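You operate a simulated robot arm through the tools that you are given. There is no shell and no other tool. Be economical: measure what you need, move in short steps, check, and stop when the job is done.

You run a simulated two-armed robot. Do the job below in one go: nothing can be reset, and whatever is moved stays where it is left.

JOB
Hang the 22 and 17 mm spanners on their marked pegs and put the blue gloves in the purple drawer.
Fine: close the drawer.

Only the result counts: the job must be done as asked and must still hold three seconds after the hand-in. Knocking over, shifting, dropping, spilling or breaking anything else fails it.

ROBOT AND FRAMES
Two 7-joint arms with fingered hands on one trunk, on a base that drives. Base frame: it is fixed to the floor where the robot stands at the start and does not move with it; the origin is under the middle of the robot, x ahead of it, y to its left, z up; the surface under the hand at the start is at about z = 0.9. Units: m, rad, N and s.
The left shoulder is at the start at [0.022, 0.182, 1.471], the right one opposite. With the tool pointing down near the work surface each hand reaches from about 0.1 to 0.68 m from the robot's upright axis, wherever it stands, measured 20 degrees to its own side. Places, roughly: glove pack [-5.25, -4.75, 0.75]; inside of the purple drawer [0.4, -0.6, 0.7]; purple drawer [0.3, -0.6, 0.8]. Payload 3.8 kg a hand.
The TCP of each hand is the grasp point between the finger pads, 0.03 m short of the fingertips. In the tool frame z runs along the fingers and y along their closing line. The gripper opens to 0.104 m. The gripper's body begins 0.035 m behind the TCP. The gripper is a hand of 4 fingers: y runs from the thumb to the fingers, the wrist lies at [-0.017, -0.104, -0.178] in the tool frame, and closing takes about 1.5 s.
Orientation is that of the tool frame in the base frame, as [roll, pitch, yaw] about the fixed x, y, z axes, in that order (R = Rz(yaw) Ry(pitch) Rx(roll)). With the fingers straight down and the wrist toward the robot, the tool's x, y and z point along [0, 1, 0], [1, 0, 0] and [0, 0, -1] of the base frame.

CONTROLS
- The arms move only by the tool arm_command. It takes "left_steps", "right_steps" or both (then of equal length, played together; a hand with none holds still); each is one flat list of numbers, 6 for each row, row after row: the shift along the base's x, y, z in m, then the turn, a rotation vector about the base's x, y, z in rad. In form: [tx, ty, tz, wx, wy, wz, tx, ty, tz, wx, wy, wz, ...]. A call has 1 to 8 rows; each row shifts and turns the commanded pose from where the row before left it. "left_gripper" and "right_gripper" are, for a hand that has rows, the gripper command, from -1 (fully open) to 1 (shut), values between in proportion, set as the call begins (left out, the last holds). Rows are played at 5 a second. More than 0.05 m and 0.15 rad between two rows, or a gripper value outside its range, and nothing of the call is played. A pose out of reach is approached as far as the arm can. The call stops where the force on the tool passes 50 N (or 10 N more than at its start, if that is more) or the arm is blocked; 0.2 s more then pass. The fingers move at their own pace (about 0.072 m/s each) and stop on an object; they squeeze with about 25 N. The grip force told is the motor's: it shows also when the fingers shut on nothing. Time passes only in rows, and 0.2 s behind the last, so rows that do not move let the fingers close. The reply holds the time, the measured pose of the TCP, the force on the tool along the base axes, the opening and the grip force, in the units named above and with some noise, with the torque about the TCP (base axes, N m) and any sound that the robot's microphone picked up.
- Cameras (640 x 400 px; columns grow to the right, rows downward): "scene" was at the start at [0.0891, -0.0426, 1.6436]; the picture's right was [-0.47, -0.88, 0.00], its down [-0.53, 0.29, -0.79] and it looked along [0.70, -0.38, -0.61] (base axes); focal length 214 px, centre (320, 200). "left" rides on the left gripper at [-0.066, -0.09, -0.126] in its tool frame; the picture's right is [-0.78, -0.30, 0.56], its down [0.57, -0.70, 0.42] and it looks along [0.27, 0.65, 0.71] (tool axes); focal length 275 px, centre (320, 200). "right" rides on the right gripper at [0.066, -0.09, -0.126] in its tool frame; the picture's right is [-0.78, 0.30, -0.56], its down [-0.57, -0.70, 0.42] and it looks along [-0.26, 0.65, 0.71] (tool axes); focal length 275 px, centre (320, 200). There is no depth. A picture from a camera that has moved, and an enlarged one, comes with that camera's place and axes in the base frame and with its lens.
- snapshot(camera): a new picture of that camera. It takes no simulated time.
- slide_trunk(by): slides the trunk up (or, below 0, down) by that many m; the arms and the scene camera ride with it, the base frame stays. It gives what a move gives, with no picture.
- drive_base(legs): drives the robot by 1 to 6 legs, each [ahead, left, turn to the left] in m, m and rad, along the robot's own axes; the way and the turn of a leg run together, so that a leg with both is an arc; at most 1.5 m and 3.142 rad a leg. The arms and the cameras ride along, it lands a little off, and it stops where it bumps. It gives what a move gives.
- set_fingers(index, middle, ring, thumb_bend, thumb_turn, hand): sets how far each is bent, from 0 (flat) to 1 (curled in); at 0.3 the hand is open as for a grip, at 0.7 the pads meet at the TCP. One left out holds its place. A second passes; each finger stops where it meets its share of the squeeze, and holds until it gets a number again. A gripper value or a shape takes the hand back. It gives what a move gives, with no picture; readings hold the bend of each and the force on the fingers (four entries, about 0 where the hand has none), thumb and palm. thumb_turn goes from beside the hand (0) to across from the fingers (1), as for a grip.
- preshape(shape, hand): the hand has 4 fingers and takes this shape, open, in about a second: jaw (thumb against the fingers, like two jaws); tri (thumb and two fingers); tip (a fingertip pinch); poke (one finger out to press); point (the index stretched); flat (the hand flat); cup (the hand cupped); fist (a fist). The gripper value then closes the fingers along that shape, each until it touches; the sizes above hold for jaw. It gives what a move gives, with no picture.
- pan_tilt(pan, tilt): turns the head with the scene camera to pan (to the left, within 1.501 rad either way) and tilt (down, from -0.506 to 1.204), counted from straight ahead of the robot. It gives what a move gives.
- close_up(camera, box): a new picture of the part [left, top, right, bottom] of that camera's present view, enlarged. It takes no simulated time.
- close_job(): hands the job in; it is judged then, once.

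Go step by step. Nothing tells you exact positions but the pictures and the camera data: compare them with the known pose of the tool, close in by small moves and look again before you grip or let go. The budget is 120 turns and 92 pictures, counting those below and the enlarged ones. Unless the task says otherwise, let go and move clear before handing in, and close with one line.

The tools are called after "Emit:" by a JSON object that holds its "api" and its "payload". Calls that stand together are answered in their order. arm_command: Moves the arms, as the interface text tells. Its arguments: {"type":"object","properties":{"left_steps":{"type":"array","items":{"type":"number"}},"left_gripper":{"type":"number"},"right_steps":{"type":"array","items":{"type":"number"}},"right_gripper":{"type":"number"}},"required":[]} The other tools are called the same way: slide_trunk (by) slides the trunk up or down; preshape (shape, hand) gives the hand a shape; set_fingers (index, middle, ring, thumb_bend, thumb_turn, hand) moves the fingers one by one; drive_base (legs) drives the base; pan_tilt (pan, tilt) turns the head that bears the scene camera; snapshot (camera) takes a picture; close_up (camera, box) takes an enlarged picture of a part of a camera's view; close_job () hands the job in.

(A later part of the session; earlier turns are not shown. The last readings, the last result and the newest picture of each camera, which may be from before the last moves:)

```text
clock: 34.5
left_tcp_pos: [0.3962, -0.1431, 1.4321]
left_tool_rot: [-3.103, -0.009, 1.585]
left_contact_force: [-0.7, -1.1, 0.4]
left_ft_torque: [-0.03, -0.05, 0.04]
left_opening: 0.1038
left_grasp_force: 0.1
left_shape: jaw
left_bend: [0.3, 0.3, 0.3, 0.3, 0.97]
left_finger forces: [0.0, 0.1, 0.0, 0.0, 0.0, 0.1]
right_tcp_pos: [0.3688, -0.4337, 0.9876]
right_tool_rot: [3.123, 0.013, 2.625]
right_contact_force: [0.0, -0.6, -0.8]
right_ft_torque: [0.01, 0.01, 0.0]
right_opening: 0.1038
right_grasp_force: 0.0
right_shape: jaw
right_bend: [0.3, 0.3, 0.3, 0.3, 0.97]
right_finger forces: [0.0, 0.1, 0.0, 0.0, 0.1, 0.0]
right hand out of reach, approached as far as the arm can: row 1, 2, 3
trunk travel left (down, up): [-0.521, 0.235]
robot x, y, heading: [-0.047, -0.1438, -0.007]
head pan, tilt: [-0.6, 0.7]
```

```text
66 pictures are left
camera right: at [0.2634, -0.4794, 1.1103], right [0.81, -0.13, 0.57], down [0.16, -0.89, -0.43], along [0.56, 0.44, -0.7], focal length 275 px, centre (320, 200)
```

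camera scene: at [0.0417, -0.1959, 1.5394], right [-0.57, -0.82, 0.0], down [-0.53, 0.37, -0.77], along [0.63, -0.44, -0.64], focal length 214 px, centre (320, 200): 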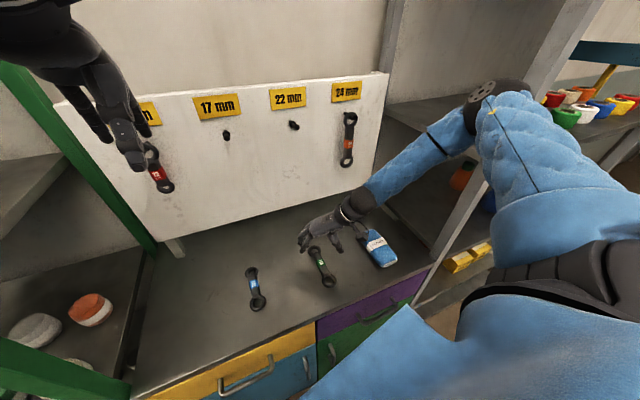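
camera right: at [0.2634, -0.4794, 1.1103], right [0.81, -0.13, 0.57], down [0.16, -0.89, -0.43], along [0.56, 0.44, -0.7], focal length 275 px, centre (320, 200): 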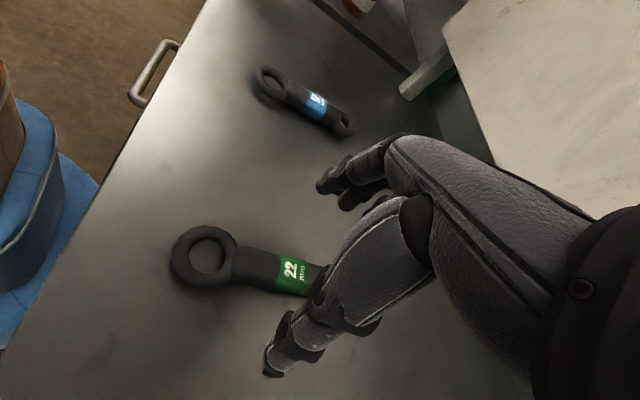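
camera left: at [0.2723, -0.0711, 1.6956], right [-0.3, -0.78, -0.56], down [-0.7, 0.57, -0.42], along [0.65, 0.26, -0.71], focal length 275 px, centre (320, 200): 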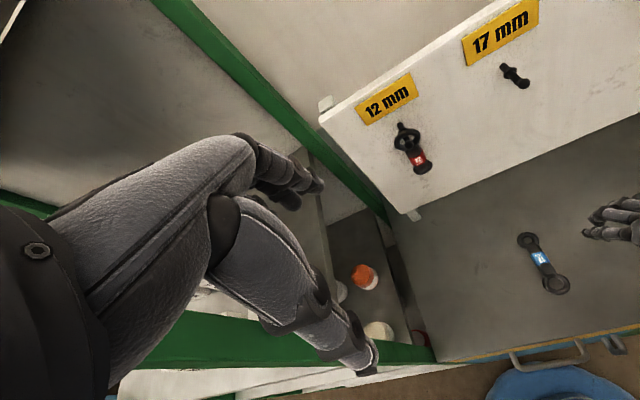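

Lower the trunk another 4 cm, then close in on the bench with small arm steps.

Emit:
{"api": "slide_trunk", "payload": {"by": -0.04}}

Emit:
{"api": "arm_command", "payload": {"right_steps": [0.007, 0.003, -0.008, 0, 0, 0, 0, 0, -0.008, 0, 0, 0]}}

Emit:
{"api": "snapshot", "payload": {"camera": "right"}}

```text
clock: 35.3
left_tcp_pos: [0.3922, -0.1458, 1.3913]
left_tool_rot: [-3.104, -0.01, 1.583]
left_contact_force: [0.1, 0.2, 0.5]
left_ft_torque: [0.0, 0.01, -0.02]
left_opening: 0.1039
left_grasp_force: 0.1
left_shape: jaw
left_bend: [0.3, 0.3, 0.3, 0.3, 0.97]
left_finger forces: [0.0, 0.0, 0.0, 0.1, 0.0, 0.0]
right_tcp_pos: [0.3648, -0.4348, 0.9468]
right_tool_rot: [3.123, 0.015, 2.625]
right_contact_force: [0.4, -0.3, 0.8]
right_ft_torque: [-0.02, 0.0, 0.02]
right_opening: 0.1038
right_grasp_force: 0.1
right_shape: jaw
right_bend: [0.3, 0.3, 0.3, 0.3, 0.97]
right_finger forces: [0.1, 0.0, 0.0, 0.0, 0.0, 0.0]
trunk travel left (down, up): [-0.481, 0.275]
robot x, y, heading: [-0.0441, -0.1441, -0.005]
head pan, tilt: [-0.6, 0.7]
```

```text
clock: 35.9
left_tcp_pos: [0.3928, -0.1459, 1.3908]
left_tool_rot: [-3.105, -0.01, 1.584]
left_contact_force: [0.0, 0.3, 0.8]
left_ft_torque: [0.0, -0.02, 0.01]
left_opening: 0.1037
left_grasp_force: 0.1
left_shape: jaw
left_bend: [0.3, 0.3, 0.3, 0.3, 0.97]
left_finger forces: [0.0, 0.0, 0.0, 0.0, 0.0, 0.0]
right_tcp_pos: [0.371, -0.4315, 0.9457]
right_tool_rot: [3.125, 0.015, 2.625]
right_contact_force: [-0.7, -0.1, 0.8]
right_ft_torque: [0.0, 0.01, 0.02]
right_opening: 0.1039
right_grasp_force: 0.1
right_shape: jaw
right_bend: [0.3, 0.3, 0.3, 0.3, 0.97]
right_finger forces: [0.1, 0.1, 0.1, 0.0, 0.1, 0.0]
right hand out of reach, approached as far as the arm can: row 1, 2
trunk travel left (down, up): [-0.481, 0.275]
robot x, y, heading: [-0.0481, -0.1428, -0.004]
head pan, tilt: [-0.6, 0.7]
```

```text
65 pictures are left
camera right: at [0.266, -0.4777, 1.0684], right [0.81, -0.13, 0.57], down [0.16, -0.89, -0.43], along [0.57, 0.44, -0.7], focal length 275 px, centre (320, 200)
```

right: 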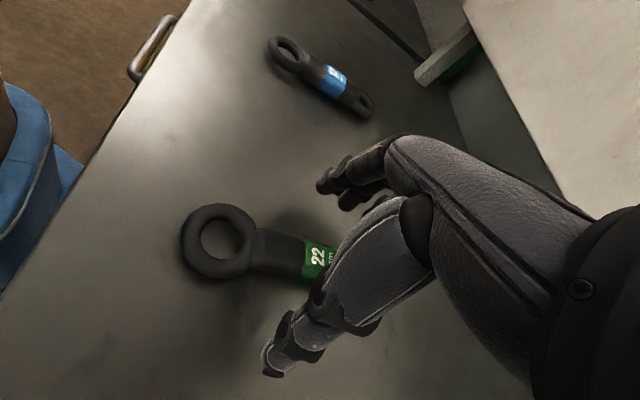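

Aligned; lower slightly more and close the fingers on the shaft.

Emit:
{"api": "slide_trunk", "payload": {"by": -0.012}}

Emit:
{"api": "arm_command", "payload": {"right_steps": [0.004, 0, 0, 0, 0, 0, 0, 0, 0, 0, 0, 0, 0, 0, 0, 0, 0, 0, 0, 0, 0, 0, 0, 0, 0, 0, 0, 0, 0, 0, 0, 0, 0, 0, 0, 0, 0, 0, 0, 0, 0, 0, 0, 0, 0, 0, 0, 0], "right_gripper": 1}}

Emit:
{"api": "snapshot", "payload": {"camera": "right"}}

Emit:
{"api": "close_up", "payload": {"camera": "scene", "box": [220, 180, 420, 305]}}

```text
clock: 36.5
left_tcp_pos: [0.3913, -0.1452, 1.3817]
left_tool_rot: [-3.109, -0.008, 1.585]
left_contact_force: [0.2, 0.0, -0.5]
left_ft_torque: [0.0, -0.02, -0.01]
left_opening: 0.1037
left_grasp_force: 0.0
left_shape: jaw
left_bend: [0.3, 0.3, 0.3, 0.3, 0.97]
left_finger forces: [0.0, 0.0, 0.0, 0.1, 0.1, 0.0]
right_tcp_pos: [0.3705, -0.4309, 0.9353]
right_tool_rot: [3.122, 0.014, 2.625]
right_contact_force: [-0.1, -0.3, 0.1]
right_ft_torque: [0.0, 0.01, 0.0]
right_opening: 0.1037
right_grasp_force: 0.2
right_shape: jaw
right_bend: [0.3, 0.3, 0.3, 0.3, 0.97]
right_finger forces: [0.0, 0.1, 0.0, 0.0, 0.1, 0.0]
trunk travel left (down, up): [-0.469, 0.287]
robot x, y, heading: [-0.0438, -0.1458, -0.002]
head pan, tilt: [-0.6, 0.7]
```

```text
clock: 38.3
left_tcp_pos: [0.3917, -0.1457, 1.3811]
left_tool_rot: [-3.106, -0.008, 1.584]
left_contact_force: [0.0, -0.6, 0.1]
left_ft_torque: [-0.01, -0.04, -0.02]
left_opening: 0.1039
left_grasp_force: 0.1
left_shape: jaw
left_bend: [0.3, 0.3, 0.3, 0.3, 0.97]
left_finger forces: [0.0, 0.1, 0.0, 0.0, 0.0, 0.0]
right_tcp_pos: [0.3726, -0.4316, 0.9331]
right_tool_rot: [3.122, 0.014, 2.626]
right_contact_force: [0.1, 0.4, 0.6]
right_ft_torque: [0.04, 0.03, 0.01]
right_opening: 0.0217
right_grasp_force: 24.5
right_shape: jaw
right_bend: [0.72, 0.6, 0.55, 0.74, 1.0]
right_finger forces: [13.7, 5.6, 2.5, 0.0, 21.7, 0.0]
trunk travel left (down, up): [-0.469, 0.287]
robot x, y, heading: [-0.0532, -0.1469, -0.004]
head pan, tilt: [-0.6, 0.7]
```

```text
64 pictures are left
camera right: at [0.2689, -0.4773, 1.0565], right [0.81, -0.13, 0.57], down [0.16, -0.89, -0.43], along [0.57, 0.44, -0.7], focal length 275 px, centre (320, 200)
```

right: 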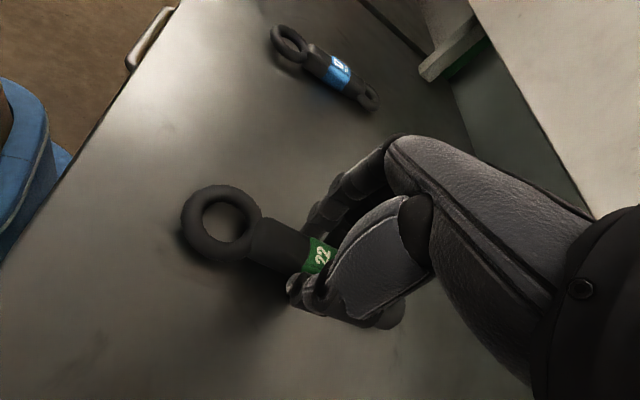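

```text
3.20 times, centred on (320, 242) of scene
camera zoom: at [0.044, -0.1964, 1.4874], right [-0.57, -0.82, 0.0], down [-0.53, 0.37, -0.77], along [0.63, -0.43, -0.64], focal length 686 px, centre (320, 64)
```

zoom: 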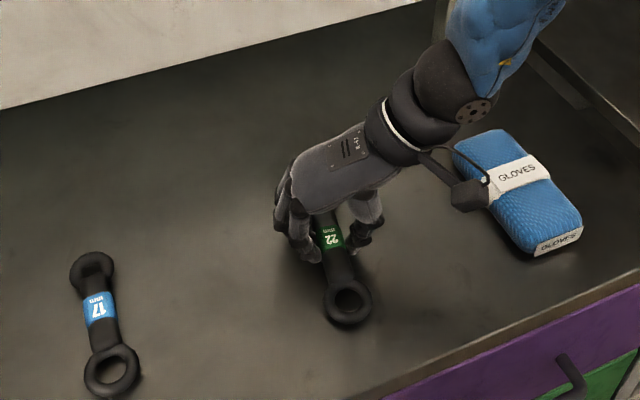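

22 is firmly gripped (opening 22 mm). I lift with the trunk and unwind the yaw.

Emit:
{"api": "slide_trunk", "payload": {"by": 0.152}}

Emit:
{"api": "arm_command", "payload": {"right_steps": [0, 0, 0.02, 0, 0, -0.15, 0, 0, 0.02, 0, 0, -0.15, 0, 0, 0.02, 0, 0, -0.15, 0, 0, 0.01, 0, 0, -0.15, 0, 0, 0.01, 0, 0, -0.15, 0, 0, 0, 0, 0, -0.15, 0, 0, 0, 0, 0, -0.15, 0, 0, 0, 0, 0, -0.15]}}

Emit:
{"api": "snapshot", "payload": {"camera": "scene"}}

Emit:
{"api": "snapshot", "payload": {"camera": "right"}}

```text
clock: 40.1
left_tcp_pos: [0.3975, -0.1459, 1.5303]
left_tool_rot: [-3.102, -0.009, 1.584]
left_contact_force: [-0.8, -0.5, 0.1]
left_ft_torque: [0.0, 0.01, 0.01]
left_opening: 0.104
left_grasp_force: 0.0
left_shape: jaw
left_bend: [0.3, 0.3, 0.3, 0.3, 0.97]
left_finger forces: [0.1, 0.1, 0.0, 0.0, 0.0, 0.1]
right_tcp_pos: [0.3784, -0.4325, 1.0948]
right_tool_rot: [3.113, 0.033, 2.622]
right_contact_force: [-0.8, 0.9, -1.7]
right_ft_torque: [-0.03, 0.0, 0.0]
right_opening: 0.0222
right_grasp_force: 24.9
right_shape: jaw
right_bend: [0.72, 0.6, 0.55, 0.74, 1.0]
right_finger forces: [13.6, 5.4, 2.6, 0.1, 21.7, 0.0]
trunk travel left (down, up): [-0.621, 0.135]
robot x, y, heading: [-0.0471, -0.1455, -0.006]
head pan, tilt: [-0.6, 0.7]
```

```text
clock: 41.9
left_tcp_pos: [0.3973, -0.1433, 1.5302]
left_tool_rot: [-3.101, -0.008, 1.584]
left_contact_force: [-0.3, 0.8, -0.1]
left_ft_torque: [-0.01, -0.01, 0.0]
left_opening: 0.104
left_grasp_force: 0.1
left_shape: jaw
left_bend: [0.3, 0.3, 0.3, 0.3, 0.97]
left_finger forces: [0.1, 0.1, 0.0, 0.0, 0.0, 0.0]
right_tcp_pos: [0.3792, -0.4314, 1.1769]
right_tool_rot: [3.111, 0.034, 1.421]
right_contact_force: [-0.4, -0.1, -2.0]
right_ft_torque: [-0.03, 0.01, 0.0]
right_opening: 0.0219
right_grasp_force: 25.4
right_shape: jaw
right_bend: [0.72, 0.6, 0.56, 0.74, 1.0]
right_finger forces: [13.7, 5.4, 2.5, 0.0, 21.9, 0.0]
trunk travel left (down, up): [-0.621, 0.135]
robot x, y, heading: [-0.0483, -0.1467, -0.003]
head pan, tilt: [-0.6, 0.7]
```

```text
62 pictures are left
camera scene: at [0.0376, -0.1946, 1.6395], right [-0.57, -0.82, 0.0], down [-0.53, 0.37, -0.76], along [0.63, -0.44, -0.64], focal length 214 px, centre (320, 200)
```

scene: 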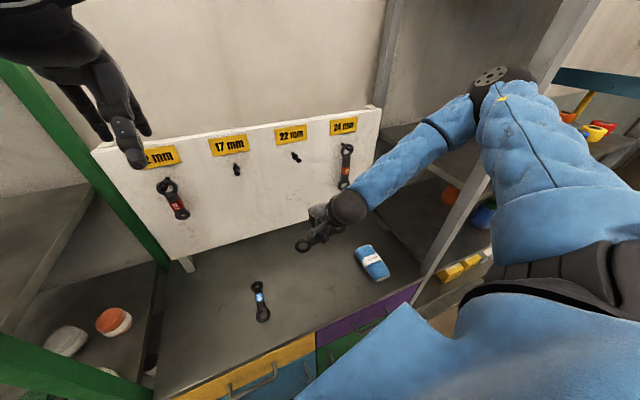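

```text
61 pictures are left
camera right: at [0.2957, -0.3467, 1.2963], right [0.16, -0.79, 0.59], down [-0.77, -0.48, -0.42], along [0.62, -0.38, -0.69], focal length 275 px, centre (320, 200)
```

right: 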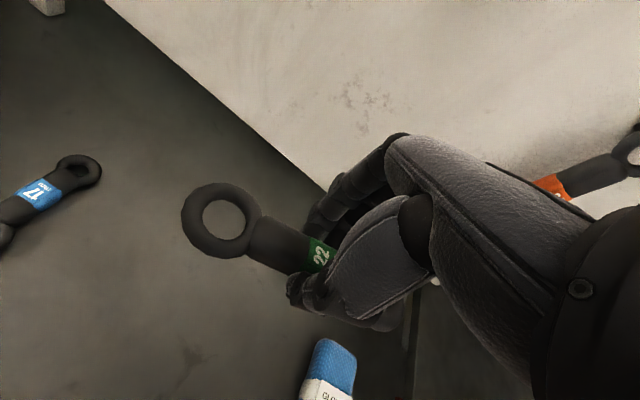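

Spanner held cleanly. Now I rotate the hand toward the handshake pose (fingers forward, large ring up), first half.

Emit:
{"api": "arm_command", "payload": {"right_steps": [-0.005, 0, 0.01, 0.0706, -0.0999, -0.0866, -0.005, 0, 0.01, 0.0706, -0.0999, -0.0866, -0.005, 0, 0.01, 0.0706, -0.0999, -0.0866, -0.005, 0, 0.01, 0.0706, -0.0999, -0.0866, -0.005, 0, 0, 0.0706, -0.0999, -0.0866, -0.005, 0, 0, 0.0706, -0.0999, -0.0866, 0, 0, 0, 0.0706, -0.0999, -0.0866]}}

Emit:
{"api": "snapshot", "payload": {"camera": "scene"}}

```text
clock: 43.5
left_tcp_pos: [0.3973, -0.1459, 1.5316]
left_tool_rot: [-3.102, -0.01, 1.582]
left_contact_force: [-0.1, 0.0, -0.1]
left_ft_torque: [0.01, -0.01, -0.01]
left_opening: 0.104
left_grasp_force: 0.1
left_shape: jaw
left_bend: [0.3, 0.3, 0.3, 0.3, 0.97]
left_finger forces: [0.0, 0.0, 0.0, 0.0, 0.1, 0.0]
right_tcp_pos: [0.3837, -0.3865, 1.2821]
right_tool_rot: [2.647, -0.689, 0.937]
right_contact_force: [0.1, 0.4, -1.5]
right_ft_torque: [0.01, 0.03, -0.01]
right_opening: 0.0217
right_grasp_force: 24.9
right_shape: jaw
right_bend: [0.72, 0.6, 0.56, 0.74, 1.0]
right_finger forces: [13.5, 5.2, 2.8, 0.0, 22.2, 0.1]
right hand out of reach, approached as far as the arm can: row 3, 4, 5, 6, 7
trunk travel left (down, up): [-0.621, 0.135]
robot x, y, heading: [-0.0465, -0.1438, -0.008]
head pan, tilt: [-0.6, 0.7]
```

```text
60 pictures are left
camera scene: at [0.0366, -0.1978, 1.6394], right [-0.57, -0.82, 0.0], down [-0.53, 0.37, -0.76], along [0.63, -0.43, -0.64], focal length 214 px, centre (320, 200)
```

scene: 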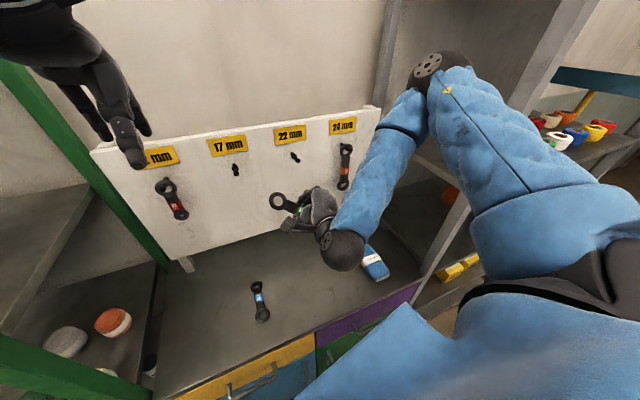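

The elbow is high; raising the hand relative to the shoulder should ease it. I continue rotating while rising.

Emit:
{"api": "arm_command", "payload": {"right_steps": [-0.01, 0, 0.03, 0.0706, -0.0999, -0.0866, -0.01, 0, 0.03, 0.0706, -0.0999, -0.0866, -0.01, 0, 0.03, 0.0706, -0.0999, -0.0866, 0, 0, 0.03, 0.0706, -0.0999, -0.0866]}}

Emit:
{"api": "snapshot", "payload": {"camera": "scene"}}

```text
clock: 44.5
left_tcp_pos: [0.3965, -0.1447, 1.53]
left_tool_rot: [-3.105, -0.008, 1.586]
left_contact_force: [-1.0, 0.3, 0.1]
left_ft_torque: [-0.02, -0.01, -0.03]
left_opening: 0.1039
left_grasp_force: 0.1
left_shape: jaw
left_bend: [0.3, 0.3, 0.3, 0.3, 0.97]
left_finger forces: [0.1, 0.1, 0.0, 0.0, 0.0, 0.1]
right_tcp_pos: [0.411, -0.4116, 1.4285]
right_tool_rot: [2.469, -1.168, 0.737]
right_contact_force: [-0.5, -0.1, -1.6]
right_ft_torque: [-0.02, 0.05, -0.01]
right_opening: 0.0219
right_grasp_force: 25.1
right_shape: jaw
right_bend: [0.72, 0.6, 0.56, 0.74, 1.0]
right_finger forces: [13.7, 5.3, 2.7, 0.1, 22.2, 0.0]
right hand out of reach, approached as far as the arm can: row 1, 2, 3, 4
trunk travel left (down, up): [-0.621, 0.135]
robot x, y, heading: [-0.0457, -0.1482, -0.005]
head pan, tilt: [-0.6, 0.7]
```

```text
59 pictures are left
camera scene: at [0.0363, -0.1956, 1.6395], right [-0.57, -0.82, 0.0], down [-0.53, 0.37, -0.77], along [0.63, -0.44, -0.64], focal length 214 px, centre (320, 200)
```

scene: 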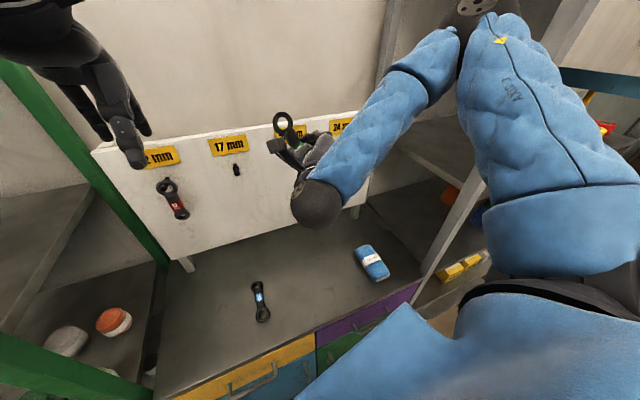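

The large ring now points up. I lower the trunk to bring the hand to peg height and finish the rotation.

Emit:
{"api": "slide_trunk", "payload": {"by": -0.12}}

Emit:
{"api": "arm_command", "payload": {"right_steps": [0, 0, 0, 0.1, -0.075, -0.04, 0, 0, 0, 0.1, -0.075, -0.04, 0, 0, 0, 0.1, -0.075, -0.05, 0, 0, 0, 0.1, -0.075, -0.06, 0, 0, 0, 0.08, 0, 0]}}

Emit:
{"api": "snapshot", "payload": {"camera": "scene"}}

Emit:
{"api": "snapshot", "payload": {"camera": "right"}}

```text
clock: 46.0
left_tcp_pos: [0.394, -0.1459, 1.4119]
left_tool_rot: [-3.104, -0.01, 1.582]
left_contact_force: [-0.5, 0.5, -0.1]
left_ft_torque: [-0.02, 0.01, 0.01]
left_opening: 0.1039
left_grasp_force: 0.0
left_shape: jaw
left_bend: [0.3, 0.3, 0.3, 0.3, 0.97]
left_finger forces: [0.0, 0.0, 0.0, 0.1, 0.0, 0.1]
right_tcp_pos: [0.4117, -0.414, 1.305]
right_tool_rot: [2.485, -1.16, 0.724]
right_contact_force: [0.2, 0.6, -2.7]
right_ft_torque: [-0.03, 0.05, 0.05]
right_opening: 0.0219
right_grasp_force: 25.1
right_shape: jaw
right_bend: [0.72, 0.6, 0.56, 0.74, 1.0]
right_finger forces: [13.6, 5.0, 2.7, 0.0, 22.3, 0.1]
trunk travel left (down, up): [-0.501, 0.255]
robot x, y, heading: [-0.0484, -0.1447, -0.002]
head pan, tilt: [-0.6, 0.7]
```

```text
clock: 47.2
left_tcp_pos: [0.3935, -0.1455, 1.4112]
left_tool_rot: [-3.105, -0.009, 1.583]
left_contact_force: [0.4, 0.1, -0.6]
left_ft_torque: [-0.02, 0.0, 0.0]
left_opening: 0.1037
left_grasp_force: 0.1
left_shape: jaw
left_bend: [0.3, 0.3, 0.3, 0.3, 0.97]
left_finger forces: [0.0, 0.1, 0.0, 0.0, 0.1, 0.0]
right_tcp_pos: [0.4277, -0.4442, 1.3167]
right_tool_rot: [-1.715, -1.336, -1.524]
right_contact_force: [-0.2, -0.2, -2.5]
right_ft_torque: [-0.01, 0.02, 0.02]
right_opening: 0.0218
right_grasp_force: 25.0
right_shape: jaw
right_bend: [0.72, 0.6, 0.56, 0.74, 1.0]
right_finger forces: [14.0, 5.3, 2.9, 0.1, 21.9, 0.0]
right hand out of reach, approached as far as the arm can: row 1, 2, 3, 4
trunk travel left (down, up): [-0.501, 0.255]
robot x, y, heading: [-0.0454, -0.145, -0.005]
head pan, tilt: [-0.6, 0.7]
```

```text
58 pictures are left
camera scene: at [0.0425, -0.1963, 1.5194], right [-0.57, -0.82, 0.0], down [-0.53, 0.37, -0.77], along [0.63, -0.43, -0.64], focal length 214 px, centre (320, 200)
```

scene: 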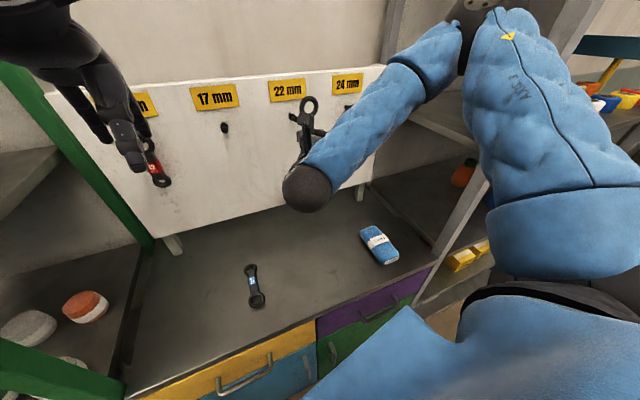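

```text
57 pictures are left
camera right: at [0.3122, -0.3597, 1.4054], right [-0.59, -0.05, -0.8], down [0.49, 0.77, -0.41], along [0.64, -0.63, -0.43], focal length 275 px, centre (320, 200)
```

right: 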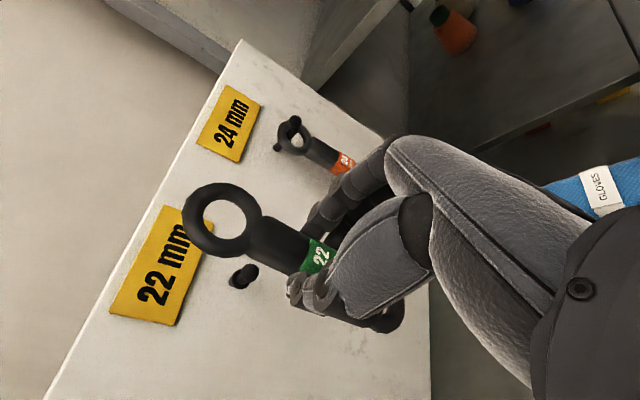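

The wrist camera sees both the held ring (about (0.453,-0.448,1.379)) and the 22 peg tip (about (0.529,-0.463,1.322)). I line up the ring in front of the peg.

Emit:
{"api": "arm_command", "payload": {"right_steps": [0, -0.003, -0.019, 0, 0, -0.025, 0, -0.003, -0.019, 0, 0, -0.025, 0, -0.002, -0.019, 0, 0, -0.025, 0.018, 0, 0, 0, 0, 0, 0.017, 0, 0, 0, 0, 0]}}

Emit:
{"api": "snapshot", "payload": {"camera": "right"}}

Emit:
{"api": "close_up", "payload": {"camera": "scene", "box": [240, 60, 400, 160]}}

```text
clock: 48.4
left_tcp_pos: [0.3944, -0.1451, 1.413]
left_tool_rot: [-3.104, -0.008, 1.584]
left_contact_force: [-0.5, -0.1, 0.4]
left_ft_torque: [0.0, 0.0, -0.02]
left_opening: 0.1037
left_grasp_force: 0.0
left_shape: jaw
left_bend: [0.3, 0.3, 0.3, 0.3, 0.97]
left_finger forces: [0.1, 0.1, 0.1, 0.0, 0.0, 0.0]
right_tcp_pos: [0.4687, -0.4615, 1.2615]
right_tool_rot: [-1.724, -1.337, -1.588]
right_contact_force: [-0.2, -0.3, -2.3]
right_ft_torque: [-0.02, 0.09, 0.03]
right_opening: 0.0219
right_grasp_force: 24.9
right_shape: jaw
right_bend: [0.72, 0.6, 0.56, 0.74, 1.0]
right_finger forces: [13.9, 5.2, 2.8, 0.1, 21.9, 0.1]
right hand out of reach, approached as far as the arm can: row 2, 3
trunk travel left (down, up): [-0.501, 0.255]
robot x, y, heading: [-0.0451, -0.1466, -0.007]
head pan, tilt: [-0.6, 0.7]
```

```text
56 pictures are left
camera right: at [0.3592, -0.3685, 1.3514], right [-0.6, -0.01, -0.8], down [0.54, 0.74, -0.41], along [0.59, -0.68, -0.43], focal length 275 px, centre (320, 200)
```

right: 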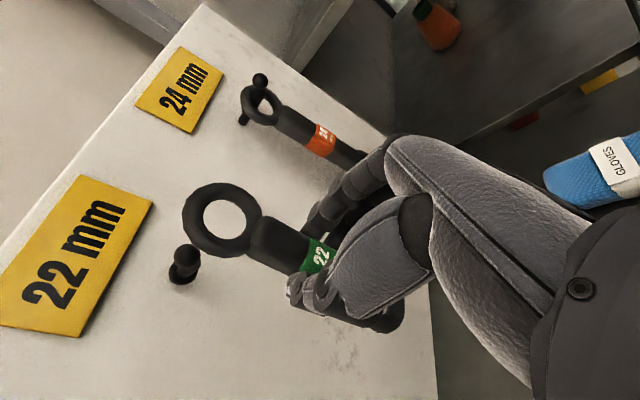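

```text
4.00 times, centred on (320, 110) of scene
camera zoom: at [0.0425, -0.1962, 1.5194], right [-0.57, -0.82, 0.0], down [-0.53, 0.37, -0.77], along [0.63, -0.44, -0.64], focal length 858 px, centre (320, 560)
```

zoom: 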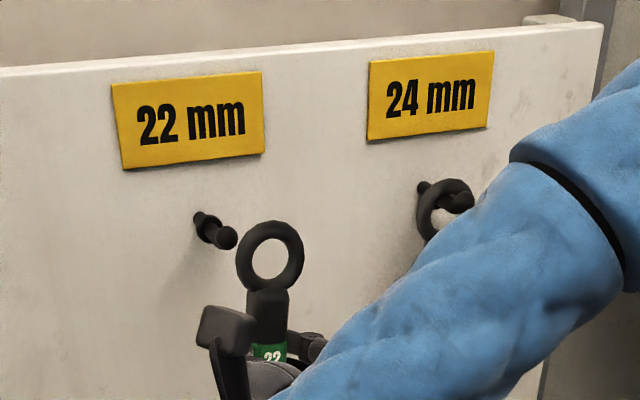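

The peg tip refines to about (0.515,-0.452,1.330), so the ring needs about +2 cm in y and a few mm up before advancing.

Emit:
{"api": "arm_command", "payload": {"right_steps": [0, 0.01, 0.003, 0, 0, 0, 0, 0.01, 0.003, 0, 0, 0]}}

Emit:
{"api": "close_up", "payload": {"camera": "right", "box": [100, 120, 340, 270]}}

Emit:
{"api": "close_up", "payload": {"camera": "scene", "box": [240, 60, 400, 160]}}

```text
clock: 49.0
left_tcp_pos: [0.3943, -0.1438, 1.4127]
left_tool_rot: [-3.105, -0.009, 1.582]
left_contact_force: [1.1, -0.8, 0.5]
left_ft_torque: [-0.02, 0.0, -0.01]
left_opening: 0.1035
left_grasp_force: 0.1
left_shape: jaw
left_bend: [0.3, 0.3, 0.3, 0.3, 0.97]
left_finger forces: [0.0, 0.1, 0.0, 0.1, 0.1, 0.0]
right_tcp_pos: [0.4678, -0.443, 1.2693]
right_tool_rot: [-1.724, -1.336, -1.586]
right_contact_force: [-1.0, 1.0, -2.0]
right_ft_torque: [0.0, 0.01, -0.02]
right_opening: 0.0219
right_grasp_force: 24.9
right_shape: jaw
right_bend: [0.72, 0.6, 0.56, 0.74, 1.0]
right_finger forces: [14.0, 5.3, 2.9, 0.0, 21.9, 0.1]
trunk travel left (down, up): [-0.501, 0.255]
robot x, y, heading: [-0.0447, -0.1473, -0.008]
head pan, tilt: [-0.6, 0.7]
```

```text
2.67 times, centred on (220, 195) of right
camera zoom: at [0.3594, -0.3508, 1.3587], right [-0.6, -0.01, -0.8], down [0.54, 0.74, -0.41], along [0.59, -0.68, -0.43], focal length 734 px, centre (587, 213)
```

zoom: 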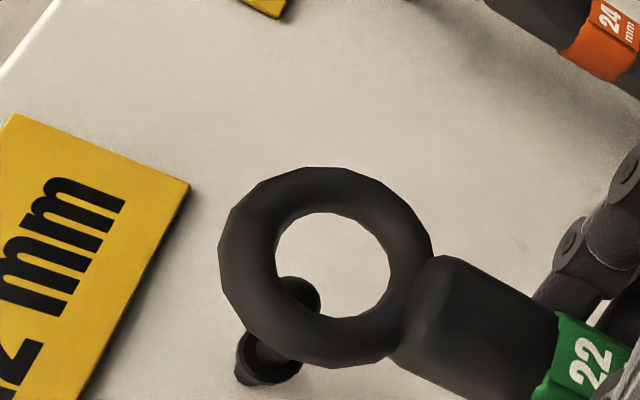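

```text
4.00 times, centred on (320, 110) of scene
camera zoom: at [0.0425, -0.1961, 1.5194], right [-0.57, -0.82, 0.0], down [-0.53, 0.37, -0.77], along [0.63, -0.44, -0.64], focal length 858 px, centre (320, 560)
```

zoom: 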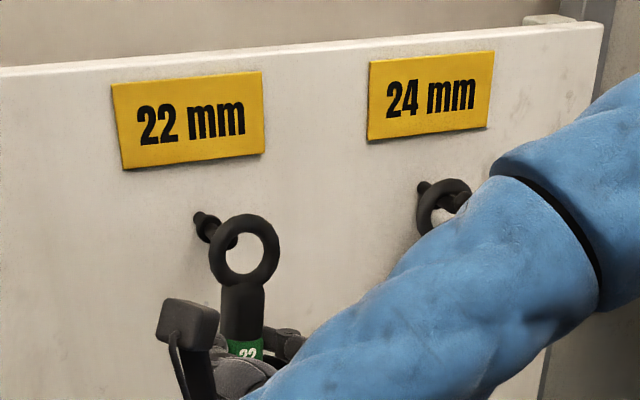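

In the wrist view the advance along the board normal lands the knob near the hole centre. I advance a bit and recheck.

Emit:
{"api": "arm_command", "payload": {"right_steps": [0.01, 0, -0.001, 0, 0, 0]}}

Emit:
{"api": "close_up", "payload": {"camera": "right", "box": [100, 120, 340, 270]}}

Emit:
{"api": "close_up", "payload": {"camera": "scene", "box": [260, 90, 340, 140]}}

```text
clock: 49.4
left_tcp_pos: [0.3931, -0.1444, 1.4142]
left_tool_rot: [-3.106, -0.008, 1.584]
left_contact_force: [0.2, -0.6, -0.1]
left_ft_torque: [0.01, 0.0, 0.0]
left_opening: 0.104
left_grasp_force: 0.1
left_shape: jaw
left_bend: [0.3, 0.3, 0.3, 0.3, 0.97]
left_finger forces: [0.0, 0.0, 0.1, 0.0, 0.1, 0.1]
right_tcp_pos: [0.4767, -0.4452, 1.2696]
right_tool_rot: [-1.714, -1.335, -1.599]
right_contact_force: [0.4, 0.5, -0.8]
right_ft_torque: [0.03, 0.06, -0.01]
right_opening: 0.0216
right_grasp_force: 25.0
right_shape: jaw
right_bend: [0.72, 0.6, 0.56, 0.74, 1.0]
right_finger forces: [13.9, 5.3, 2.8, 0.1, 21.9, 0.1]
right hand out of reach, approached as far as the arm can: row 1
trunk travel left (down, up): [-0.501, 0.255]
robot x, y, heading: [-0.0431, -0.149, -0.006]
head pan, tilt: [-0.6, 0.7]
```

```text
2.67 times, centred on (220, 195) of right
camera zoom: at [0.3678, -0.3527, 1.3594], right [-0.6, -0.01, -0.8], down [0.54, 0.74, -0.41], along [0.6, -0.68, -0.43], focal length 734 px, centre (587, 213)
```

zoom: 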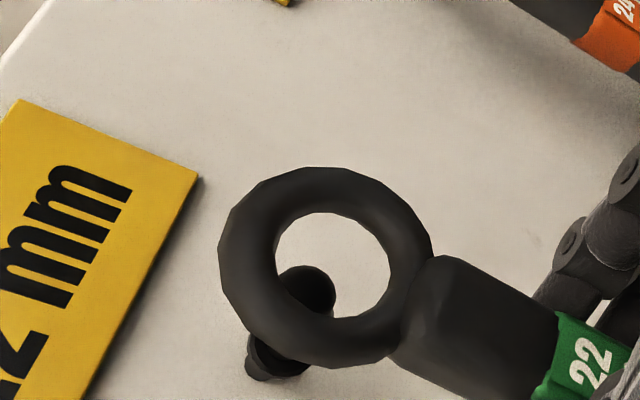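

```text
8.00 times, centred on (300, 115) of scene
camera zoom: at [0.0425, -0.1961, 1.5194], right [-0.57, -0.82, 0.0], down [-0.53, 0.37, -0.77], along [0.63, -0.44, -0.64], focal length 1716 px, centre (480, 880)
```

zoom: 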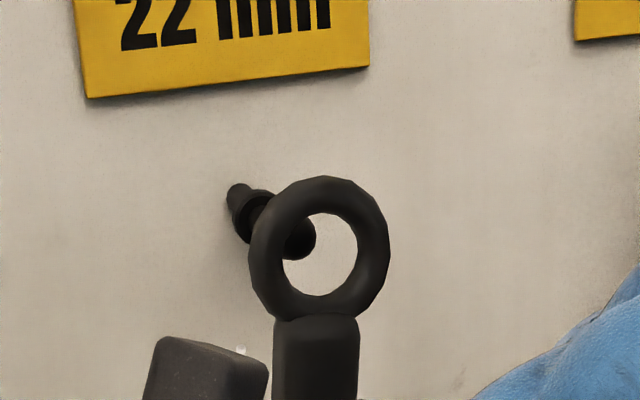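

Very close: the knob is already entering the hole. Small correction and advance further along the peg.

Emit:
{"api": "arm_command", "payload": {"right_steps": [0.006, 0.002, -0.001, 0, 0, 0, 0.008, -0.001, 0, 0, 0, 0]}}

Emit:
{"api": "close_up", "payload": {"camera": "right", "box": [100, 120, 340, 270]}}

Emit:
{"api": "close_up", "payload": {"camera": "scene", "box": [260, 90, 340, 140]}}

```text
clock: 50.0
left_tcp_pos: [0.3938, -0.1455, 1.4119]
left_tool_rot: [-3.104, -0.009, 1.582]
left_contact_force: [-1.0, 0.0, -0.3]
left_ft_torque: [-0.03, -0.02, 0.02]
left_opening: 0.1038
left_grasp_force: 0.1
left_shape: jaw
left_bend: [0.3, 0.3, 0.3, 0.3, 0.97]
left_finger forces: [0.0, 0.0, 0.0, 0.0, 0.1, 0.0]
right_tcp_pos: [0.49, -0.4489, 1.2715]
right_tool_rot: [-1.718, -1.335, -1.591]
right_contact_force: [-0.5, 0.3, -1.9]
right_ft_torque: [-0.01, 0.06, 0.02]
right_opening: 0.0216
right_grasp_force: 24.7
right_shape: jaw
right_bend: [0.72, 0.6, 0.56, 0.74, 1.0]
right_finger forces: [13.9, 5.3, 2.7, 0.1, 21.9, 0.0]
right hand out of reach, approached as far as the arm can: row 1
trunk travel left (down, up): [-0.501, 0.255]
robot x, y, heading: [-0.0465, -0.1458, -0.004]
head pan, tilt: [-0.6, 0.7]
```

```text
2.67 times, centred on (220, 195) of right
camera zoom: at [0.3806, -0.3561, 1.3606], right [-0.6, -0.01, -0.8], down [0.54, 0.74, -0.41], along [0.6, -0.68, -0.43], focal length 734 px, centre (587, 213)
```

zoom: 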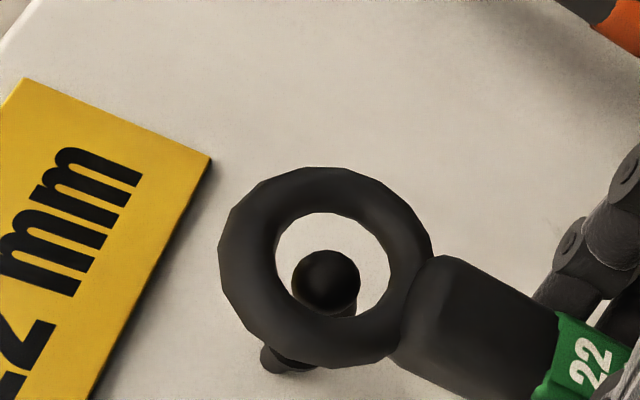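

```text
8.00 times, centred on (300, 115) of scene
camera zoom: at [0.0425, -0.1961, 1.5194], right [-0.57, -0.82, 0.0], down [-0.53, 0.37, -0.77], along [0.63, -0.44, -0.64], focal length 1716 px, centre (480, 880)
```

zoom: 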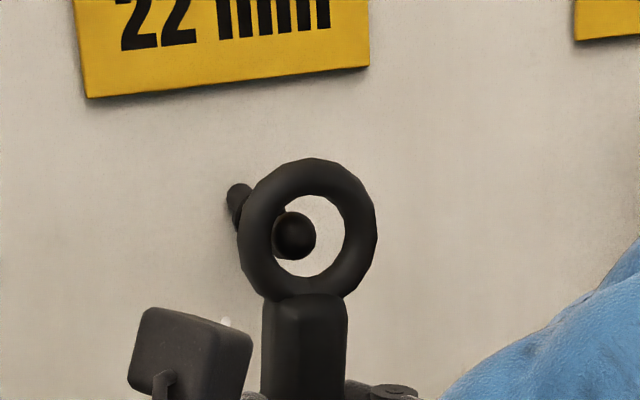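

The knob is now through the plane of the hole. Nudge left 3 mm and slide the ring on along the peg.

Emit:
{"api": "arm_command", "payload": {"right_steps": [0.002, 0.003, -0.002, 0, 0, 0, 0.007, -0.001, -0.0005, 0, 0, 0, 0.007, -0.001, -0.0005, 0, 0, 0]}}

Emit:
{"api": "close_up", "payload": {"camera": "right", "box": [100, 120, 340, 270]}}

Emit:
{"api": "close_up", "payload": {"camera": "scene", "box": [260, 90, 340, 140]}}

```text
clock: 50.8
left_tcp_pos: [0.394, -0.1461, 1.4122]
left_tool_rot: [-3.105, -0.01, 1.583]
left_contact_force: [-0.2, 0.7, -1.0]
left_ft_torque: [0.01, 0.0, 0.01]
left_opening: 0.1037
left_grasp_force: 0.0
left_shape: jaw
left_bend: [0.3, 0.3, 0.3, 0.3, 0.97]
left_finger forces: [0.1, 0.0, 0.0, 0.0, 0.0, 0.1]
right_tcp_pos: [0.5028, -0.4532, 1.2722]
right_tool_rot: [-1.732, -1.333, -1.577]
right_contact_force: [-1.1, 2.3, -2.5]
right_ft_torque: [-0.1, 0.01, 0.04]
right_opening: 0.0215
right_grasp_force: 25.4
right_shape: jaw
right_bend: [0.72, 0.6, 0.56, 0.74, 1.0]
right_finger forces: [13.2, 6.2, 3.8, 0.0, 24.8, 0.1]
right hand out of reach, approached as far as the arm can: row 1, 3
trunk travel left (down, up): [-0.501, 0.255]
robot x, y, heading: [-0.0459, -0.1446, -0.006]
head pan, tilt: [-0.6, 0.7]
```

```text
2.67 times, centred on (220, 195) of right
camera zoom: at [0.3937, -0.3606, 1.3611], right [-0.6, -0.01, -0.8], down [0.54, 0.74, -0.41], along [0.6, -0.68, -0.43], focal length 734 px, centre (587, 213)
```

zoom: 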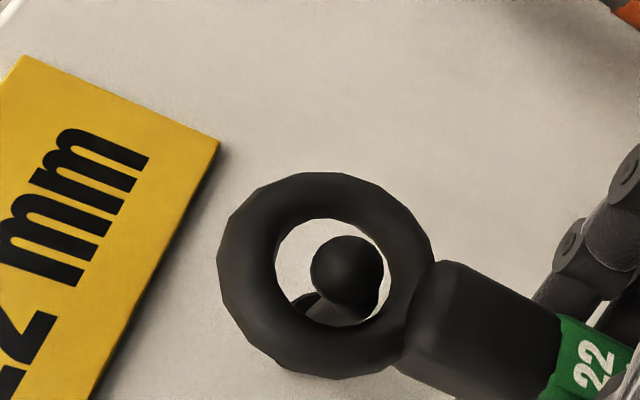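

```text
8.00 times, centred on (300, 115) of scene
camera zoom: at [0.0425, -0.196, 1.5194], right [-0.57, -0.82, 0.0], down [-0.53, 0.37, -0.77], along [0.63, -0.44, -0.64], focal length 1716 px, centre (480, 880)
```

zoom: 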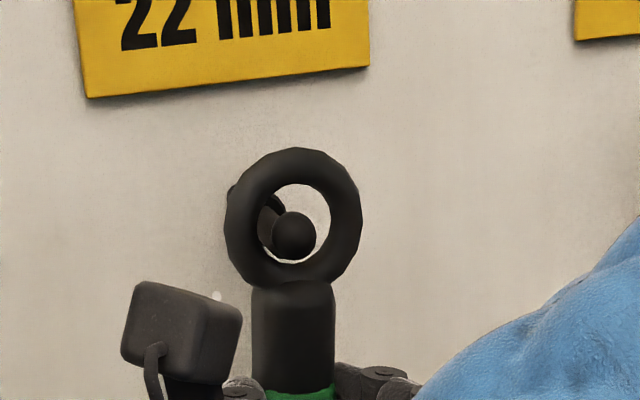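

The ring is past the knob. A little further on, with a small nudge left against the light side contact.

Emit:
{"api": "arm_command", "payload": {"right_steps": [0.005, 0.002, -0.001, 0, 0, 0, 0.006, 0.001, -0.001, 0, 0, 0, 0.004, 0, 0, 0, 0, 0]}}

Emit:
{"api": "close_up", "payload": {"camera": "scene", "box": [260, 90, 340, 140]}}

Emit:
{"api": "close_up", "payload": {"camera": "right", "box": [100, 120, 340, 270]}}

```text
clock: 51.6
left_tcp_pos: [0.3942, -0.1458, 1.4109]
left_tool_rot: [-3.104, -0.007, 1.583]
left_contact_force: [0.2, 0.6, -0.2]
left_ft_torque: [0.0, -0.01, 0.01]
left_opening: 0.1036
left_grasp_force: 0.0
left_shape: jaw
left_bend: [0.3, 0.3, 0.3, 0.3, 0.97]
left_finger forces: [0.0, 0.0, 0.0, 0.0, 0.1, 0.0]
right_tcp_pos: [0.5147, -0.456, 1.2731]
right_tool_rot: [-1.736, -1.333, -1.574]
right_contact_force: [-1.7, 4.0, -3.5]
right_ft_torque: [-0.15, 0.05, 0.09]
right_opening: 0.0214
right_grasp_force: 25.1
right_shape: jaw
right_bend: [0.72, 0.6, 0.55, 0.74, 1.0]
right_finger forces: [12.6, 6.6, 4.2, 0.0, 26.2, 0.0]
right hand out of reach, approached as far as the arm can: row 1, 2
trunk travel left (down, up): [-0.501, 0.255]
robot x, y, heading: [-0.0457, -0.1427, -0.002]
head pan, tilt: [-0.6, 0.7]
```

```text
8.00 times, centred on (300, 115) of scene
camera zoom: at [0.0425, -0.196, 1.5194], right [-0.57, -0.82, 0.0], down [-0.53, 0.37, -0.77], along [0.63, -0.44, -0.64], focal length 1716 px, centre (480, 880)
```

zoom: 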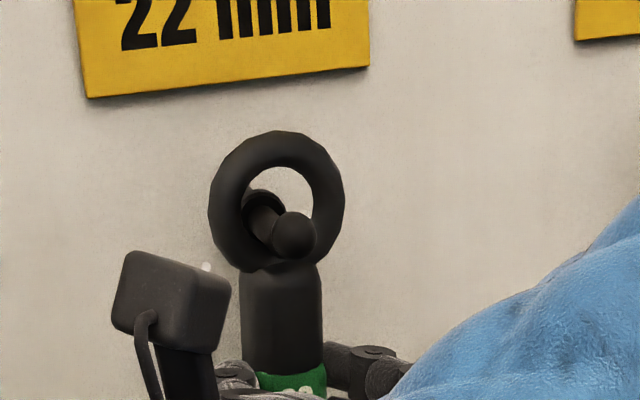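

```text
2.67 times, centred on (220, 195) of right
camera zoom: at [0.4056, -0.3644, 1.3634], right [-0.6, -0.01, -0.8], down [0.54, 0.74, -0.41], along [0.6, -0.68, -0.43], focal length 734 px, centre (587, 213)
```

zoom: 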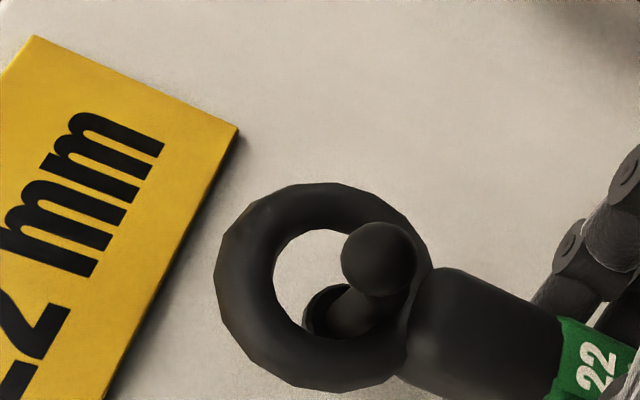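

Ring is seated well beyond the knob. I lower about 1 cm so the ring rests on the peg, then open.

Emit:
{"api": "arm_command", "payload": {"right_steps": [0, 0.001, -0.004, 0, 0, 0, 0, 0.001, -0.004, 0, 0, 0, 0, 0, -0.004, 0, 0, 0]}}

Emit:
{"api": "close_up", "payload": {"camera": "scene", "box": [260, 90, 340, 140]}}

```text
clock: 52.4
left_tcp_pos: [0.394, -0.1454, 1.4122]
left_tool_rot: [-3.106, -0.01, 1.581]
left_contact_force: [-0.3, -0.3, 0.1]
left_ft_torque: [0.0, -0.02, 0.01]
left_opening: 0.1037
left_grasp_force: 0.0
left_shape: jaw
left_bend: [0.3, 0.3, 0.3, 0.3, 0.97]
left_finger forces: [0.1, 0.0, 0.0, 0.1, 0.1, 0.1]
right_tcp_pos: [0.5116, -0.4613, 1.2669]
right_tool_rot: [-1.722, -1.335, -1.591]
right_contact_force: [1.3, 3.0, -4.5]
right_ft_torque: [-0.19, 0.07, 0.08]
right_opening: 0.0219
right_grasp_force: 25.4
right_shape: jaw
right_bend: [0.72, 0.6, 0.55, 0.74, 1.0]
right_finger forces: [12.2, 6.7, 4.2, 0.1, 26.0, 0.0]
right hand out of reach, approached as far as the arm can: row 1, 2
trunk travel left (down, up): [-0.501, 0.255]
robot x, y, heading: [-0.046, -0.1436, -0.007]
head pan, tilt: [-0.6, 0.7]
```

```text
8.00 times, centred on (300, 115) of scene
camera zoom: at [0.0425, -0.196, 1.5194], right [-0.57, -0.82, 0.0], down [-0.53, 0.37, -0.77], along [0.63, -0.44, -0.64], focal length 1716 px, centre (480, 880)
```

zoom: 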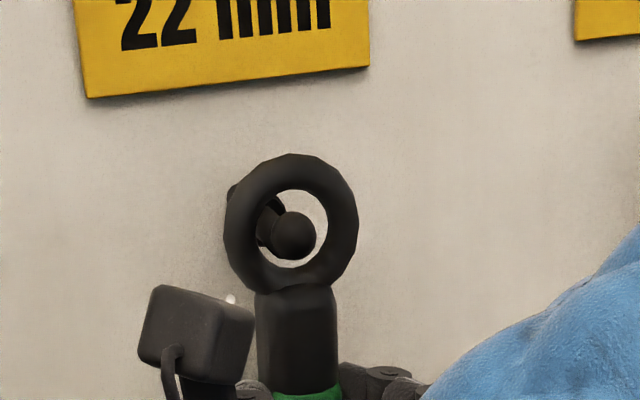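

The arm drifted back slightly; I push forward again, and use the trunk for the lowering.

Emit:
{"api": "arm_command", "payload": {"right_steps": [0.006, 0.002, 0, 0, 0, 0, 0.006, 0.001, 0, 0, 0, 0]}}

Emit:
{"api": "slide_trunk", "payload": {"by": -0.01}}

Emit:
{"api": "close_up", "payload": {"camera": "scene", "box": [260, 80, 340, 130]}}

```text
clock: 53.0
left_tcp_pos: [0.3944, -0.1449, 1.412]
left_tool_rot: [-3.105, -0.009, 1.583]
left_contact_force: [0.8, -0.3, -0.3]
left_ft_torque: [0.0, -0.03, 0.01]
left_opening: 0.1038
left_grasp_force: 0.1
left_shape: jaw
left_bend: [0.3, 0.3, 0.3, 0.3, 0.97]
left_finger forces: [0.0, 0.0, 0.1, 0.1, 0.1, 0.0]
right_tcp_pos: [0.5205, -0.4636, 1.2702]
right_tool_rot: [-1.719, -1.335, -1.594]
right_contact_force: [-1.3, 3.3, -4.2]
right_ft_torque: [-0.16, 0.04, 0.07]
right_opening: 0.0218
right_grasp_force: 25.0
right_shape: jaw
right_bend: [0.72, 0.6, 0.54, 0.74, 1.0]
right_finger forces: [12.2, 7.0, 4.1, 0.0, 26.3, 0.0]
right hand out of reach, approached as far as the arm can: row 1, 2
trunk travel left (down, up): [-0.501, 0.255]
robot x, y, heading: [-0.0478, -0.1497, -0.006]
head pan, tilt: [-0.6, 0.7]
```

```text
clock: 53.5
left_tcp_pos: [0.3933, -0.146, 1.4011]
left_tool_rot: [-3.104, -0.009, 1.584]
left_contact_force: [-0.3, 0.7, -0.1]
left_ft_torque: [-0.01, 0.01, 0.0]
left_opening: 0.104
left_grasp_force: 0.0
left_shape: jaw
left_bend: [0.3, 0.3, 0.3, 0.3, 0.97]
left_finger forces: [0.0, 0.0, 0.1, 0.0, 0.0, 0.1]
right_tcp_pos: [0.5211, -0.4627, 1.2609]
right_tool_rot: [-1.708, -1.334, -1.604]
right_contact_force: [0.9, 4.0, 1.8]
right_ft_torque: [-0.23, 0.02, 0.07]
right_opening: 0.0218
right_grasp_force: 24.8
right_shape: jaw
right_bend: [0.72, 0.6, 0.54, 0.74, 1.0]
right_finger forces: [12.0, 6.1, 4.4, 0.0, 26.3, 0.0]
trunk travel left (down, up): [-0.491, 0.265]
robot x, y, heading: [-0.048, -0.1435, -0.005]
head pan, tilt: [-0.6, 0.7]
```

```text
8.00 times, centred on (300, 105) of scene
camera zoom: at [0.0429, -0.1957, 1.5092], right [-0.57, -0.82, 0.0], down [-0.53, 0.37, -0.77], along [0.63, -0.44, -0.64], focal length 1716 px, centre (480, 960)
```

zoom: 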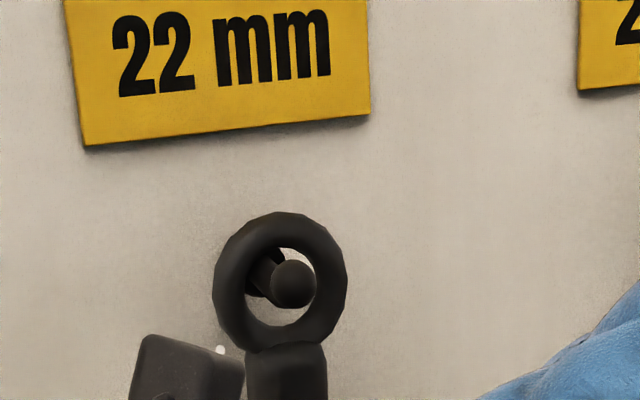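

The vertical force flipped upward, so the ring is resting on the peg. Open the hand.

Emit:
{"api": "arm_command", "payload": {"right_steps": [0, 0, 0, 0, 0, 0, 0, 0, 0, 0, 0, 0, 0, 0, 0, 0, 0, 0, 0, 0, 0, 0, 0, 0, 0, 0, 0, 0, 0, 0, 0, 0, 0, 0, 0, 0], "right_gripper": -1}}

Emit:
{"api": "snapshot", "payload": {"camera": "right"}}

Emit:
{"api": "close_up", "payload": {"camera": "scene", "box": [240, 60, 400, 160]}}

```text
clock: 55.0
left_tcp_pos: [0.3934, -0.1453, 1.4015]
left_tool_rot: [-3.105, -0.008, 1.583]
left_contact_force: [0.6, -0.5, 0.3]
left_ft_torque: [0.03, -0.02, -0.02]
left_opening: 0.1039
left_grasp_force: 0.0
left_shape: jaw
left_bend: [0.3, 0.3, 0.3, 0.3, 0.97]
left_finger forces: [0.0, 0.0, 0.1, 0.0, 0.0, 0.0]
right_tcp_pos: [0.5201, -0.4623, 1.2607]
right_tool_rot: [-1.725, -1.335, -1.586]
right_contact_force: [-0.3, -0.4, -0.4]
right_ft_torque: [-0.01, -0.01, 0.03]
right_opening: 0.1033
right_grasp_force: 0.0
right_shape: jaw
right_bend: [0.3, 0.3, 0.3, 0.3, 0.97]
right_finger forces: [0.0, 0.0, 0.0, 0.0, 0.0, 0.1]
trunk travel left (down, up): [-0.491, 0.265]
robot x, y, heading: [-0.0414, -0.1479, -0.006]
head pan, tilt: [-0.6, 0.7]
```

```text
42 pictures are left
camera right: at [0.4112, -0.3702, 1.3496], right [-0.59, -0.01, -0.8], down [0.54, 0.73, -0.41], along [0.59, -0.68, -0.43], focal length 275 px, centre (320, 200)
```

right: 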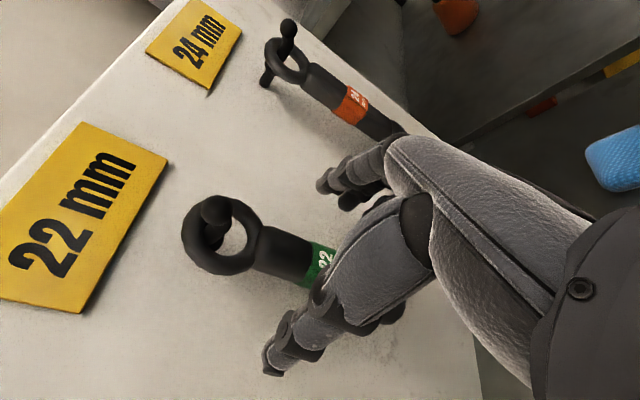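

```text
4.00 times, centred on (320, 110) of scene
camera zoom: at [0.0429, -0.1955, 1.5094], right [-0.57, -0.82, 0.0], down [-0.53, 0.37, -0.77], along [0.63, -0.44, -0.64], focal length 858 px, centre (320, 560)
```

zoom: 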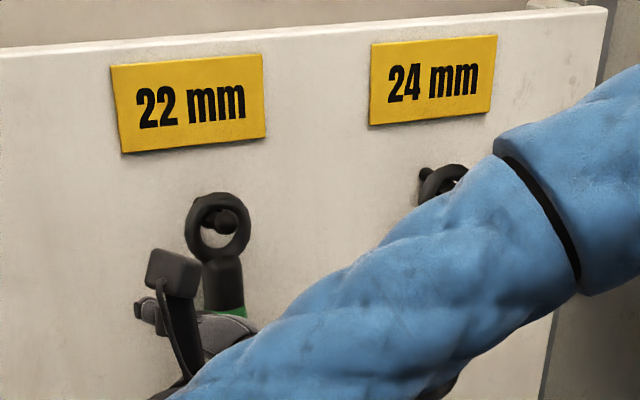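

22 is hanging on its peg. I retract straight back along the board normal.

Emit:
{"api": "arm_command", "payload": {"right_steps": [-0.02, 0.003, 0, 0, 0, 0, -0.03, 0.005, 0, 0, 0, 0, -0.03, 0.005, 0, 0, 0, 0, -0.03, 0.005, 0, 0, 0, 0]}}

Emit:
{"api": "snapshot", "payload": {"camera": "scene"}}

```text
clock: 56.0
left_tcp_pos: [0.393, -0.1442, 1.4027]
left_tool_rot: [-3.105, -0.011, 1.585]
left_contact_force: [0.0, -0.1, 0.0]
left_ft_torque: [-0.01, 0.01, -0.04]
left_opening: 0.104
left_grasp_force: 0.1
left_shape: jaw
left_bend: [0.3, 0.3, 0.3, 0.3, 0.97]
left_finger forces: [0.1, 0.0, 0.0, 0.0, 0.1, 0.1]
right_tcp_pos: [0.4195, -0.4627, 1.2649]
right_tool_rot: [-1.732, -1.333, -1.578]
right_contact_force: [0.6, -0.5, 0.1]
right_ft_torque: [-0.01, 0.0, -0.02]
right_opening: 0.104
right_grasp_force: 0.0
right_shape: jaw
right_bend: [0.3, 0.3, 0.3, 0.3, 0.97]
right_finger forces: [0.1, 0.1, 0.0, 0.1, 0.0, 0.1]
right hand out of reach, approached as far as the arm can: row 3, 4
trunk travel left (down, up): [-0.491, 0.265]
robot x, y, heading: [-0.0441, -0.1444, -0.006]
head pan, tilt: [-0.6, 0.7]
```

```text
40 pictures are left
camera scene: at [0.043, -0.1955, 1.5094], right [-0.57, -0.82, 0.0], down [-0.53, 0.37, -0.77], along [0.63, -0.44, -0.64], focal length 214 px, centre (320, 200)
```

scene: 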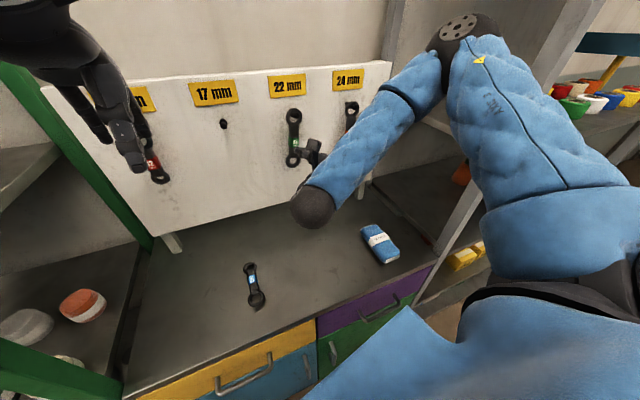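

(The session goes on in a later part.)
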